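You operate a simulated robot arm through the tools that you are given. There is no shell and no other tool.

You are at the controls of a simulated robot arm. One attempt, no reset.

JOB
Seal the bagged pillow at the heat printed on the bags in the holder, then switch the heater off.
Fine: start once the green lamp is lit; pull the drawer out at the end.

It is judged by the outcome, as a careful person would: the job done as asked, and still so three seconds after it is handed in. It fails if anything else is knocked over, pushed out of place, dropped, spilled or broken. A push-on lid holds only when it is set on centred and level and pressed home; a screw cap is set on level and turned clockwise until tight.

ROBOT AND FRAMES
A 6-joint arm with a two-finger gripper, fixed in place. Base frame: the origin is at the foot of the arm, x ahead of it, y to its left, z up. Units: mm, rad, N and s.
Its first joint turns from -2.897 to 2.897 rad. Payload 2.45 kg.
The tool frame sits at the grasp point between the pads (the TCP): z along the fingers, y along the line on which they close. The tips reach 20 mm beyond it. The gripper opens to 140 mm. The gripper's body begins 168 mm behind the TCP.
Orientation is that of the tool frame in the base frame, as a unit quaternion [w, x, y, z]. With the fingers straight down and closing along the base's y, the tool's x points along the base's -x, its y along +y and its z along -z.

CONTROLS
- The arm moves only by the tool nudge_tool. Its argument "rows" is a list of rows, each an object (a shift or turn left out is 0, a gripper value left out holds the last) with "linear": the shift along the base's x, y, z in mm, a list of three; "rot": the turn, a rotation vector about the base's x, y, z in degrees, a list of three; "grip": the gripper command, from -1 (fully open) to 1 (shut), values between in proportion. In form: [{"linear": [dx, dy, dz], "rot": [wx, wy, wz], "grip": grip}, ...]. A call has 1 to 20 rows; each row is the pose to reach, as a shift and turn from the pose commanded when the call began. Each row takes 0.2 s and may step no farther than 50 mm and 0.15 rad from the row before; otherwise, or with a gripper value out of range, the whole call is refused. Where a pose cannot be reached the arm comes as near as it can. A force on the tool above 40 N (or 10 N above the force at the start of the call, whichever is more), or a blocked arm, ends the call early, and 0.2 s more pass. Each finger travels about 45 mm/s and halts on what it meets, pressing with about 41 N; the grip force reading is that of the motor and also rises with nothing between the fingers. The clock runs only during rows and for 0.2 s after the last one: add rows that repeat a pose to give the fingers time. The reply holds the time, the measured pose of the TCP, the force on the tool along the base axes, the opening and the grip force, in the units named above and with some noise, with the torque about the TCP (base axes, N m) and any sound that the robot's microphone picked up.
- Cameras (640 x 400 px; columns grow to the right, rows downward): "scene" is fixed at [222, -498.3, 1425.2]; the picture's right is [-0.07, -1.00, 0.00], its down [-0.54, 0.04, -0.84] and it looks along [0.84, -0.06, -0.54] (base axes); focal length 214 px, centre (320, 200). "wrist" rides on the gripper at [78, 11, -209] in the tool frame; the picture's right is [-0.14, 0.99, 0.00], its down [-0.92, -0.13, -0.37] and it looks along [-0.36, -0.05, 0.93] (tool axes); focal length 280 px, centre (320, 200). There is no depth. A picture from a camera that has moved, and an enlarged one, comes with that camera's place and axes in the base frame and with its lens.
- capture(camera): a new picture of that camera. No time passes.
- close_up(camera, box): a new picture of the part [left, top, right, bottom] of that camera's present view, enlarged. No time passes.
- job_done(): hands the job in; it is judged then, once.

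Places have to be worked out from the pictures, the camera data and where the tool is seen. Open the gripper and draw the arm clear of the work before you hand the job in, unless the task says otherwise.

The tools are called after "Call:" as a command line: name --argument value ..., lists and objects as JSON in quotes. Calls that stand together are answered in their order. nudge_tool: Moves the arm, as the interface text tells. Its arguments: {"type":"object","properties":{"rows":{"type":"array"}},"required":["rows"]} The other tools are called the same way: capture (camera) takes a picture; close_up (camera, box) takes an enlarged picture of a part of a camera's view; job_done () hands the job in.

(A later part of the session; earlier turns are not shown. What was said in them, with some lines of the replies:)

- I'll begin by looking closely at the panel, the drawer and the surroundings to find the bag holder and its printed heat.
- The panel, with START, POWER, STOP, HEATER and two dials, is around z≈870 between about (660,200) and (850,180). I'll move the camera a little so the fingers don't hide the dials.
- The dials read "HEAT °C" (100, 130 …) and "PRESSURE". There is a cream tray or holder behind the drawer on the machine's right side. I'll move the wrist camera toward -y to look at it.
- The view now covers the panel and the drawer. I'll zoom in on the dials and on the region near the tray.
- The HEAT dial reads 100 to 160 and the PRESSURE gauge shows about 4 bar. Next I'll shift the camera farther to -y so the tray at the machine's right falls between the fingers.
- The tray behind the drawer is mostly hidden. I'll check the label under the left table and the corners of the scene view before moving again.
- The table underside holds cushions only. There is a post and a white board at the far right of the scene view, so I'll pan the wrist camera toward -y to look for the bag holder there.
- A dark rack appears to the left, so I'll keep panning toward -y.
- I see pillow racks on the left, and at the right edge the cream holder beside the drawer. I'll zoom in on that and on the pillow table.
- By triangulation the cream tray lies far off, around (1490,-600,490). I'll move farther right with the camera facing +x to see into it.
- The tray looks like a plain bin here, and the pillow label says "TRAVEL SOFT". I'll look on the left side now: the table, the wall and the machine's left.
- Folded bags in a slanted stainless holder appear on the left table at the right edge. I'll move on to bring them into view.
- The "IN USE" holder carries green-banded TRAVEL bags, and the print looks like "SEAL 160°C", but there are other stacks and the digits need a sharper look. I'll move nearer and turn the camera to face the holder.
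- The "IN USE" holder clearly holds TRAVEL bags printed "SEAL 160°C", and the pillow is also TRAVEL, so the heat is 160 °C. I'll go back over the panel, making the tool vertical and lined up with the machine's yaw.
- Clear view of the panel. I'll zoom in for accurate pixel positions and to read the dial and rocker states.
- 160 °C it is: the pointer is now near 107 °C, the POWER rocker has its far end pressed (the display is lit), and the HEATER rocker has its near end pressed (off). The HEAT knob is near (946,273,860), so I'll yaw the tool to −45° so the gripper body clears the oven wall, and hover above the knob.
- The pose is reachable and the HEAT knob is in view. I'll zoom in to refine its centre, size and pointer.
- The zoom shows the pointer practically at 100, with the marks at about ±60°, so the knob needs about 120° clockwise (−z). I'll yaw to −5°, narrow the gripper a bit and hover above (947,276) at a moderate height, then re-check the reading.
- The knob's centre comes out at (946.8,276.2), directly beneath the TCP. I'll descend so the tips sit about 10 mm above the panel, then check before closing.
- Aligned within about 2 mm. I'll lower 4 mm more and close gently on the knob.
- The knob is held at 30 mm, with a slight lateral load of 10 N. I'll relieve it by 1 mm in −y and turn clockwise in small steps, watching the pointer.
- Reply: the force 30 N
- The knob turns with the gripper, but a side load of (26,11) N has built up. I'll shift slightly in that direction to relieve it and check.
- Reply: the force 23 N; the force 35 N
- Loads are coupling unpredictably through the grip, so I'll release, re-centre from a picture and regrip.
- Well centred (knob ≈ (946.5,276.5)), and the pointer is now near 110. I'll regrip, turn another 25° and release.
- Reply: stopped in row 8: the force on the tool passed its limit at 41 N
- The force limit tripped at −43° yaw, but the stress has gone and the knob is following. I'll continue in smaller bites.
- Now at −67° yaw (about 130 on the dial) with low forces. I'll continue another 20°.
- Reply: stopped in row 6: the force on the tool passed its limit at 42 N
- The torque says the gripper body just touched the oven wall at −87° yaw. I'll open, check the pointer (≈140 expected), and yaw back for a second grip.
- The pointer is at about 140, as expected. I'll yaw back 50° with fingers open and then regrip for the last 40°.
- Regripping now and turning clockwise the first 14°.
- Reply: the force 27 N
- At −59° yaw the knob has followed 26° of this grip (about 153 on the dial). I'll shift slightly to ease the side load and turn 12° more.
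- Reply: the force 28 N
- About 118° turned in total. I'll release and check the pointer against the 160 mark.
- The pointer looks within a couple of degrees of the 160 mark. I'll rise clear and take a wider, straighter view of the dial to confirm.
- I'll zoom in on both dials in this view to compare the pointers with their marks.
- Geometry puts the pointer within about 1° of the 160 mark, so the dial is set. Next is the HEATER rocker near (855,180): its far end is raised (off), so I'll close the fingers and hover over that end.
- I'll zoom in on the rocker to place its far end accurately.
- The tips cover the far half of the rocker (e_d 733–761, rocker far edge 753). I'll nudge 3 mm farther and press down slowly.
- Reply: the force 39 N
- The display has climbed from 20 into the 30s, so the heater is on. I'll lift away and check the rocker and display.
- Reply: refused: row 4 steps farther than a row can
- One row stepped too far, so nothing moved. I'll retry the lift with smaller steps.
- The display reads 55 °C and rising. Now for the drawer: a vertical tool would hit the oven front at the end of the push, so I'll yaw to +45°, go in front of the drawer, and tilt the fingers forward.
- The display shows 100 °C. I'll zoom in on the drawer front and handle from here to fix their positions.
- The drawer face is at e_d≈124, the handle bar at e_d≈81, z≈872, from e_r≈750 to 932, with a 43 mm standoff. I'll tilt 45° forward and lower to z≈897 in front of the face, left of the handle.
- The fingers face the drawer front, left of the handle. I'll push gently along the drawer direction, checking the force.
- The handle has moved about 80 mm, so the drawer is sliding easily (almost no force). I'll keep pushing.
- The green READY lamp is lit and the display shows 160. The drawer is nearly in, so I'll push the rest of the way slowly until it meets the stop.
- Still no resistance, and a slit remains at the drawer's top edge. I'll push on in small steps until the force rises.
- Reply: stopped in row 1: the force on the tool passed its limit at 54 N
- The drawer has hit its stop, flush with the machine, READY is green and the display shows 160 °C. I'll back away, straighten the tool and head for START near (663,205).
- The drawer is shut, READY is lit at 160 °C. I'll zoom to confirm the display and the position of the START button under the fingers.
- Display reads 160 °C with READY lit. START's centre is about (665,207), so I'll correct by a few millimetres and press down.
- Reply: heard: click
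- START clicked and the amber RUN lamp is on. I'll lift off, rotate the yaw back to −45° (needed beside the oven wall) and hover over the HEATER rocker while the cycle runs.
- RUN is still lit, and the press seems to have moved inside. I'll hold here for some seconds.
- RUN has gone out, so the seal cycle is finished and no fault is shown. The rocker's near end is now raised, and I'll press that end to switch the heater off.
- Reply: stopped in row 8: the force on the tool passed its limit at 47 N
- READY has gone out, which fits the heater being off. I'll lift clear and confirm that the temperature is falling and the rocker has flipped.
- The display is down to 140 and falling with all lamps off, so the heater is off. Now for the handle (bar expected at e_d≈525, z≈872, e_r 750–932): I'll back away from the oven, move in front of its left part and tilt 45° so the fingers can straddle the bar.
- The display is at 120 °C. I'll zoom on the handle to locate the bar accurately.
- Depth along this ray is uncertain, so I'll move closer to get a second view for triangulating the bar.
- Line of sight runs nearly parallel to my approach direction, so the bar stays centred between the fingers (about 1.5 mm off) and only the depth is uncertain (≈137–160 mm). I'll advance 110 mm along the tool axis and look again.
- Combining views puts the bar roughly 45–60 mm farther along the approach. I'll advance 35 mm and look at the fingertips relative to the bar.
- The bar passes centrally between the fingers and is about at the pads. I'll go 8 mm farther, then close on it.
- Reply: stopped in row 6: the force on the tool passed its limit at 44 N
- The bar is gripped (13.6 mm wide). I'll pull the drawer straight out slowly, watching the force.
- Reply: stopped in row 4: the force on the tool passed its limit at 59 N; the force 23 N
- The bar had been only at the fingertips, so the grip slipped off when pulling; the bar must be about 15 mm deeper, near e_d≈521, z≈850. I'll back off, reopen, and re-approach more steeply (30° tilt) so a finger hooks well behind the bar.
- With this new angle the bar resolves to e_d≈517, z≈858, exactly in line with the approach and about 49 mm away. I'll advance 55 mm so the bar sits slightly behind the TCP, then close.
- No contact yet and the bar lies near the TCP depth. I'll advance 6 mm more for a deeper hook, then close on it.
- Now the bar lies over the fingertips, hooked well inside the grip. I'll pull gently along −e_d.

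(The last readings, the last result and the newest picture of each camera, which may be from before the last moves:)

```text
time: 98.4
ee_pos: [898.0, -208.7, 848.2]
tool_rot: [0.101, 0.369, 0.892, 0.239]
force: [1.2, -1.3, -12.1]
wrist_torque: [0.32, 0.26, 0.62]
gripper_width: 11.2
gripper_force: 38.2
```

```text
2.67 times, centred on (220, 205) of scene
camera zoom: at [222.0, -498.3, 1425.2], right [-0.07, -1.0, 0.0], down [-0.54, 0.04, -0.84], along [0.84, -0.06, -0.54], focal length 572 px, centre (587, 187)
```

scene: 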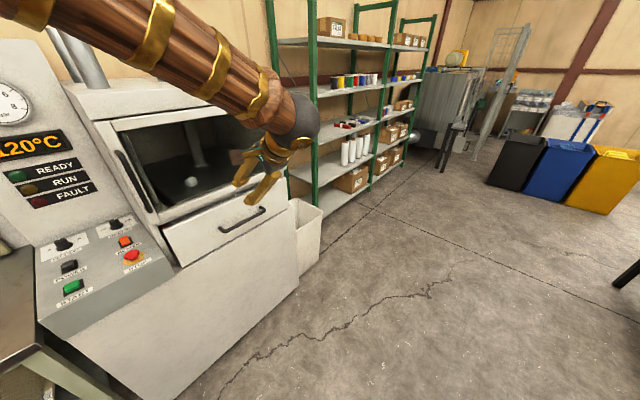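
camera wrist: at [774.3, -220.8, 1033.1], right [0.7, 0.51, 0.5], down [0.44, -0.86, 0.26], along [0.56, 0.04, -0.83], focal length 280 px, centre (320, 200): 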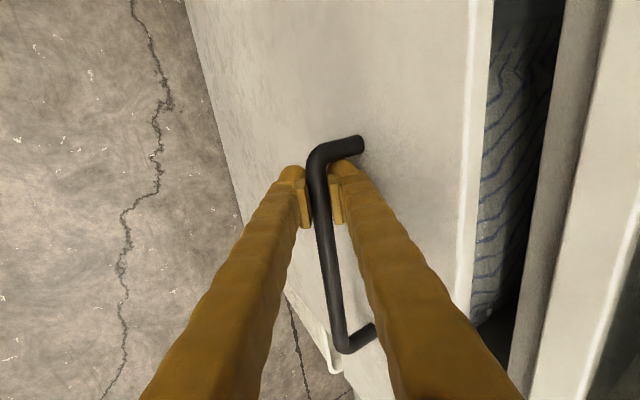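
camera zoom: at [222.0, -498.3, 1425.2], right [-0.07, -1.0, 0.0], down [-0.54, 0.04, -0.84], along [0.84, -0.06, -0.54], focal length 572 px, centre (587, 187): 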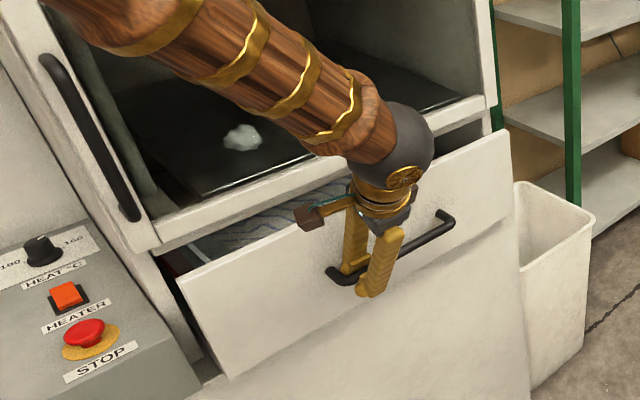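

The drawer is coming out smoothly with the grip holding. I'll continue pulling at a gentle pace.

Call:
nudge_tool --rows '[{"linear": [-8, -8, 0], "grip": 1}, {"linear": [-18, -18, 0], "grip": 1}, {"linear": [-29, -29, 0], "grip": 1}, {"linear": [-40, -40, 0], "grip": 1}, {"linear": [-51, -51, 0], "grip": 1}, {"linear": [-62, -62, 0], "grip": 1}, {"linear": [-73, -73, 0], "grip": 1}, {"linear": [-84, -84, 0], "grip": 1}, {"linear": [-95, -95, 0], "grip": 1}, {"linear": [-106, -106, 0], "grip": 1}, {"linear": [-117, -117, 0], "grip": 1}, {"linear": [-128, -128, 0], "grip": 1}, {"linear": [-139, -139, 0], "grip": 1}, {"linear": [-148, -148, 0], "grip": 1}]'

Call:
capture --camera "wrist"

Call:
capture --camera "scene"

```text
time: 101.4
ee_pos: [749.0, -357.2, 849.7]
tool_rot: [0.101, 0.368, 0.893, 0.24]
force: [-0.6, -3.2, 8.9]
wrist_torque: [-0.36, -0.39, 0.03]
gripper_width: 11.1
gripper_force: 38.4
```

```text
taken
camera wrist: at [626.1, -369.6, 1034.3], right [0.7, 0.51, 0.5], down [0.44, -0.86, 0.26], along [0.56, 0.04, -0.83], focal length 280 px, centre (320, 200)
```

wrist: 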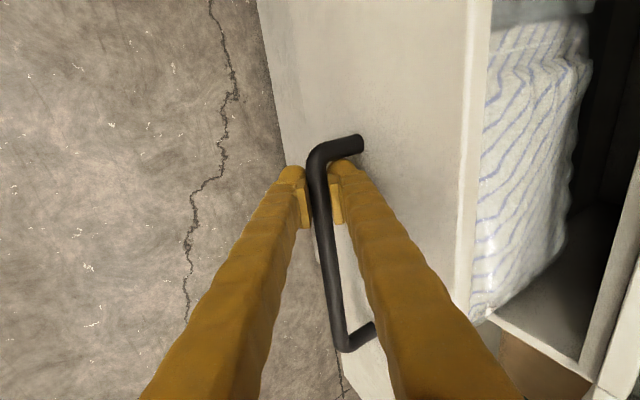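

```text
taken
```

scene: 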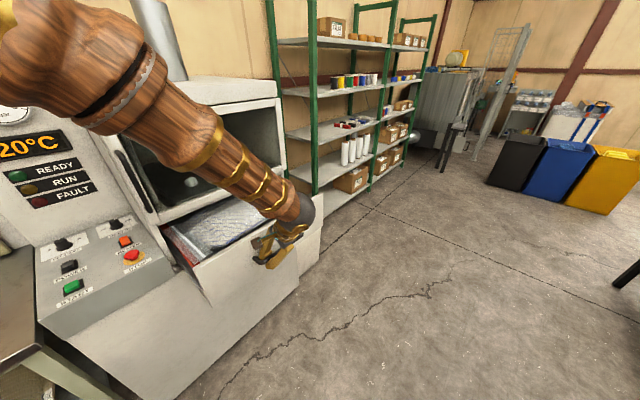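

The drawer is about half out and the display reads 20 °C. I'll keep pulling toward its original open position.

Call:
nudge_tool --rows '[{"linear": [-8, -8, 0], "grip": 1}, {"linear": [-18, -18, 0], "grip": 1}, {"linear": [-29, -29, 0], "grip": 1}, {"linear": [-40, -40, 0], "grip": 1}, {"linear": [-51, -51, 0], "grip": 1}, {"linear": [-62, -62, 0], "grip": 1}, {"linear": [-73, -73, 0], "grip": 1}, {"linear": [-84, -84, 0], "grip": 1}, {"linear": [-95, -95, 0], "grip": 1}, {"linear": [-106, -106, 0], "grip": 1}, {"linear": [-115, -115, 0], "grip": 1}, {"linear": [-122, -122, 0], "grip": 1}]'

Call:
capture --camera "wrist"

Call:
capture --camera "scene"

```text
time: 104.0
ee_pos: [627.0, -476.2, 848.8]
tool_rot: [0.101, 0.369, 0.893, 0.239]
force: [15.1, -19.8, -13.8]
wrist_torque: [-0.18, -0.2, 0.27]
gripper_width: 11.2
gripper_force: 38.6
```

```text
taken
camera wrist: at [503.8, -488.7, 1033.6], right [0.7, 0.51, 0.5], down [0.44, -0.86, 0.26], along [0.56, 0.04, -0.83], focal length 280 px, centre (320, 200)
```

wrist: 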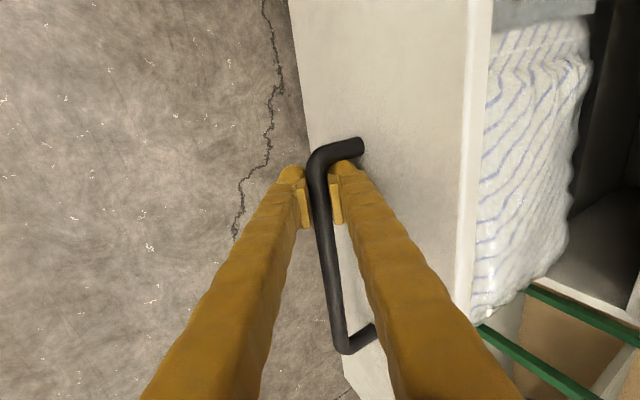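

```text
taken
```

scene: 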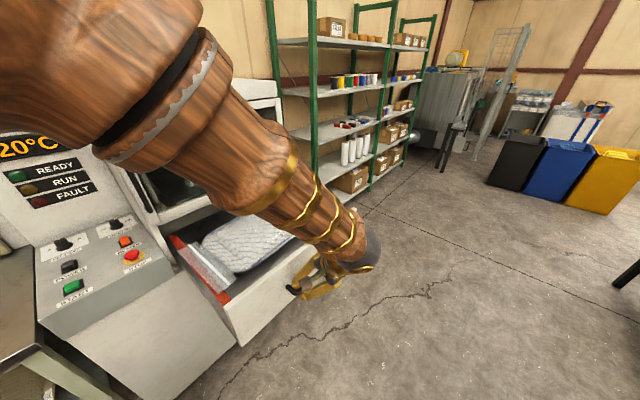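

Nearly fully out (TCP e_d≈107 versus about 81 for the original bar position). I'll ease the sideways load and pull the last bit carefully.

Call:
nudge_tool --rows '[{"linear": [0.7, -0.7, 0], "grip": 1}, {"linear": [-4, -5.5, 0.3], "grip": 1}, {"linear": [-8, -9.5, 0.3], "grip": 1}, {"linear": [-12, -13.5, 0.3], "grip": 1}, {"linear": [-16, -17.5, 0.3], "grip": 1}, {"linear": [-18, -19.5, 0.3], "grip": 1}]'

Call:
capture --camera "scene"

```text
time: 105.4
ee_pos: [611.8, -495.3, 848.2]
tool_rot: [0.101, 0.368, 0.893, 0.24]
force: [15.2, 31.9, -1.5]
wrist_torque: [-0.37, -0.26, 0.11]
gripper_width: 11.0
gripper_force: 38.3
```

```text
taken
```

scene: 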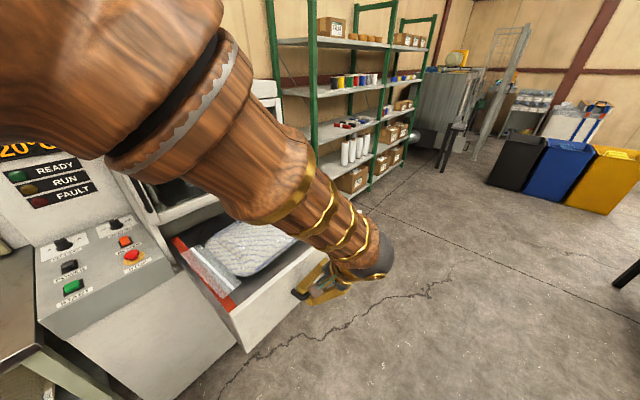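

The drawer is at its end stop (33 N resisting), so it is fully out. I'll relieve the tension, open the fingers a little and slide back off the bar.

Call:
nudge_tool --rows '[{"linear": [0.7, 0.7, 0], "grip": 1}, {"linear": [0.7, 0.7, 0], "grip": 0.63}, {"linear": [0.7, 0.7, 0], "grip": 0.63}, {"linear": [0.7, 0.7, 0], "grip": 0.63}]'

Call:
close_up --camera "wrist" --box '[240, 100, 400, 320]'

```text
time: 106.4
ee_pos: [610.2, -499.1, 848.3]
tool_rot: [0.102, 0.37, 0.892, 0.239]
force: [0.3, -0.1, 0.4]
wrist_torque: [0.03, 0.0, -0.01]
gripper_width: 25.9
gripper_force: 0.0
```

```text
1.82 times, centred on (320, 210) of wrist
camera zoom: at [486.9, -508.4, 1033.1], right [0.7, 0.51, 0.5], down [0.44, -0.86, 0.26], along [0.56, 0.04, -0.83], focal length 510 px, centre (320, 182)
```

zoom: 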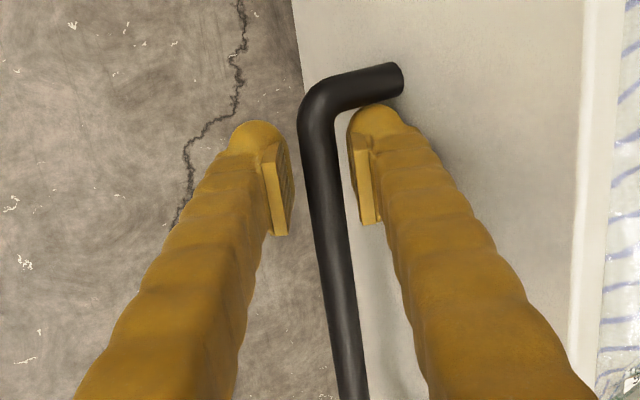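

The bar is free between the open fingers. I'll withdraw along the tool axis, then lift well clear.

Call:
nudge_tool --rows '[{"linear": [-6, -6, 15]}, {"linear": [-14, -14, 34]}, {"linear": [-24, -24, 58]}, {"linear": [-35, -35, 86]}, {"linear": [-50, -50, 120]}, {"linear": [-65, -65, 155]}, {"linear": [-80, -60, 190]}, {"linear": [-95, -45, 220], "rot": [-5.3, 5.3, 0]}, {"linear": [-95, -25, 250], "rot": [-10.6, 10.6, 0]}, {"linear": [-90, 0, 280], "rot": [-15.9, 15.9, 0]}, {"linear": [-85, 30, 300], "rot": [-21.2, 21.2, 0]}, {"linear": [-80, 60, 320], "rot": [-21.2, 21.2, 0]}, {"linear": [-70, 100, 330], "rot": [-21.2, 21.2, 0]}, {"linear": [-60, 140, 340], "rot": [-21.2, 21.2, 0]}, {"linear": [-60, 180, 345], "rot": [-21.2, 21.2, 0]}, {"linear": [-60, 220, 350], "rot": [-21.2, 21.2, 0]}, {"linear": [-60, 220, 350], "rot": [-21.2, 21.2, 0]}]'

Call:
capture --camera "scene"

Call:
capture --camera "wrist"

```text
time: 110.0
ee_pos: [550.7, -278.0, 1199.3]
tool_rot: [0.002, 0.382, 0.924, 0.0]
force: [0.7, -0.4, -0.3]
wrist_torque: [-0.01, 0.04, 0.0]
gripper_width: 26.1
gripper_force: 0.0
```

```text
taken
```

scene: 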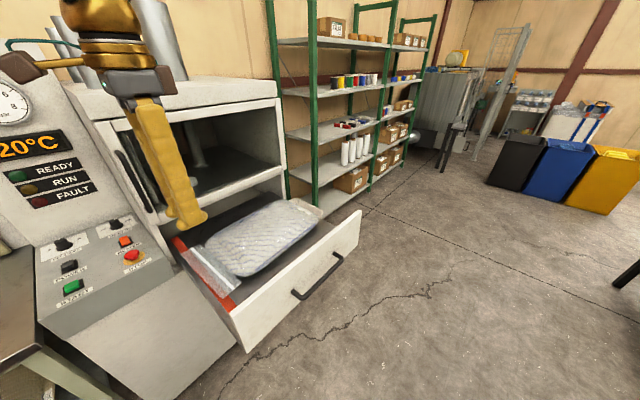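

```text
taken
camera wrist: at [502.6, -214.8, 1407.2], right [0.8, 0.6, 0.0], down [0.56, -0.74, 0.37], along [0.23, -0.29, -0.93], focal length 280 px, centre (320, 200)
```

wrist: 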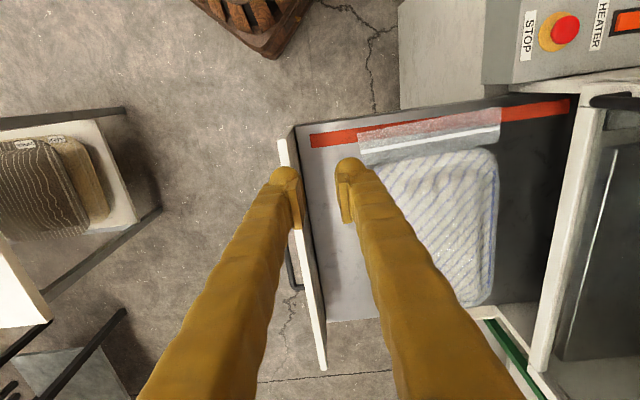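

The drawer is out and the bag now shows a white seal line across its flap. I'll zoom to check the seal, the heater rocker and the panel.

Call:
close_up --camera "wrist" --box '[290, 80, 590, 330]'

Call:
close_up --camera "scene" --box '[0, 100, 200, 320]'

Call:
close_up --camera "scene" --box '[150, 170, 370, 350]'

```text
1.60 times, centred on (440, 205) of wrist
camera zoom: at [502.6, -214.8, 1407.2], right [0.8, 0.6, 0.0], down [0.56, -0.74, 0.37], along [0.23, -0.29, -0.93], focal length 449 px, centre (128, 192)
```

zoom: 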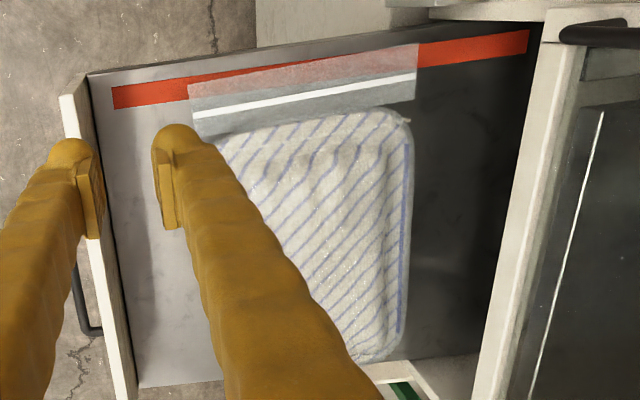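

```text
1.82 times, centred on (100, 210) of scene
camera zoom: at [222.0, -498.3, 1425.2], right [-0.07, -1.0, 0.0], down [-0.54, 0.04, -0.84], along [0.84, -0.06, -0.54], focal length 390 px, centre (720, 182)
```

zoom: 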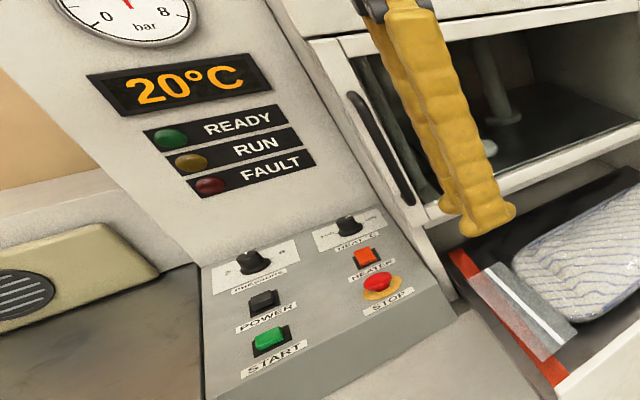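

```text
2.22 times, centred on (260, 260) of scene
camera zoom: at [222.0, -498.3, 1425.2], right [-0.07, -1.0, 0.0], down [-0.54, 0.04, -0.84], along [0.84, -0.06, -0.54], focal length 477 px, centre (453, 67)
```

zoom: 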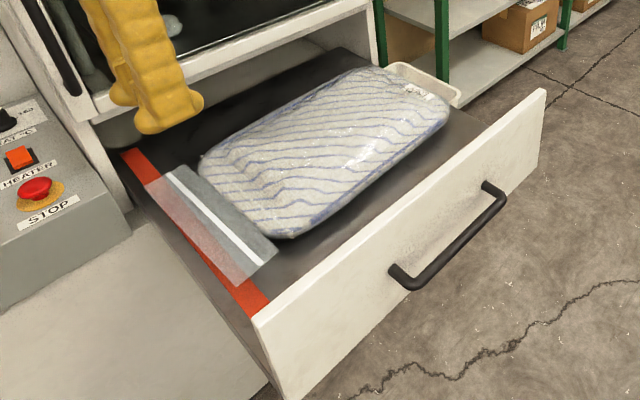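

The bag is sealed with a continuous white line, the heater is off (20 °C, lamps out) and the drawer is out. I'll open the gripper and draw the arm clear.

Call:
nudge_tool --rows '[{"linear": [-15, 25, 10], "grip": -1}, {"linear": [-30, 60, 20], "grip": -1}, {"linear": [-45, 100, 30], "grip": -1}, {"linear": [-55, 140, 40], "grip": -1}, {"linear": [-60, 180, 40], "grip": -1}, {"linear": [-60, 180, 40], "grip": -1}, {"linear": [-60, 180, 40], "grip": -1}, {"linear": [-60, 180, 40], "grip": -1}]'

Call:
capture --camera "scene"

Call:
capture --camera "wrist"

```text
time: 111.8
ee_pos: [493.7, -99.0, 1238.9]
tool_rot: [0.002, 0.382, 0.924, 0.0]
force: [0.5, -0.4, 0.2]
wrist_torque: [0.02, 0.02, -0.03]
gripper_width: 140.4
gripper_force: 0.1
```

```text
taken
```

scene: 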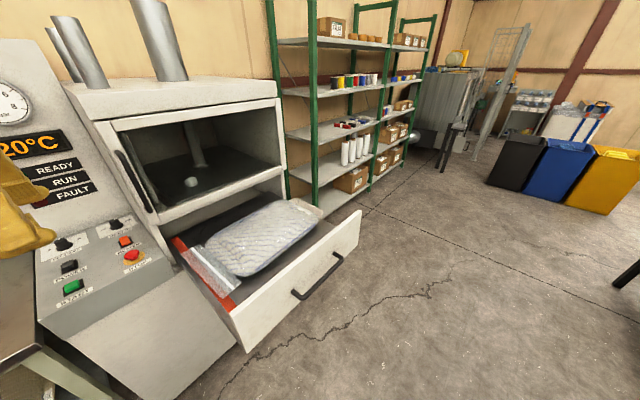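

```text
taken
camera wrist: at [444.1, -35.1, 1446.8], right [0.8, 0.6, 0.0], down [0.56, -0.74, 0.37], along [0.23, -0.29, -0.93], focal length 280 px, centre (320, 200)
```

wrist: 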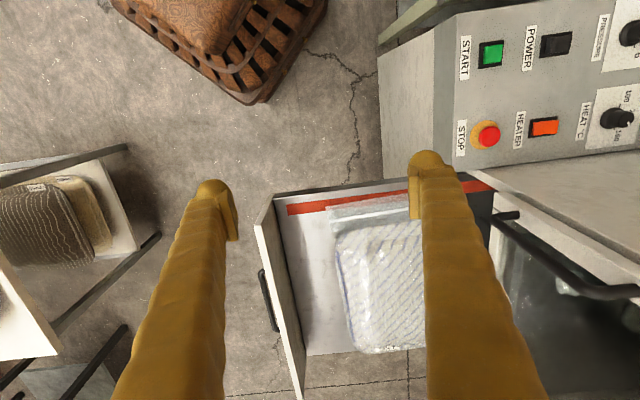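

The bag is sealed, the heater is off with the display at 20 °C, the drawer is out, and the arm is clear with the gripper open. I'm handing the job in.

Call:
job_done

```text
The job is handed in.
```

The pillow bag is sealed at 160 °C, the heater is off and the drawer is pulled out to its stop. I handed the job in; no verdict came back.

- **Heat:** the TRAVEL bags in the holder marked "IN USE" are printed "SEAL 160°C", and the pillow's label is also TRAVEL. I turned the HEAT dial from 100 to 160, and the display settled at 160 °C.
- **Seal:** I pressed START only after the green READY lamp was lit with the drawer closed. The RUN lamp came on and went out with no fault, and the bag flap now shows a white line across it.
- **Heater:** it went off after the cycle; the display is back at 20 °C and all three lamps are out.
- **Contact along the way:** the gripper briefly pressed the oven wall while turning the dial, tripping the force limit. The first pull on the drawer handle also slipped off before a second grip held. I saw nothing knocked over or moved out of place.

The pressure dial was left at 4 bar, and the gripper is open and clear of the machine.
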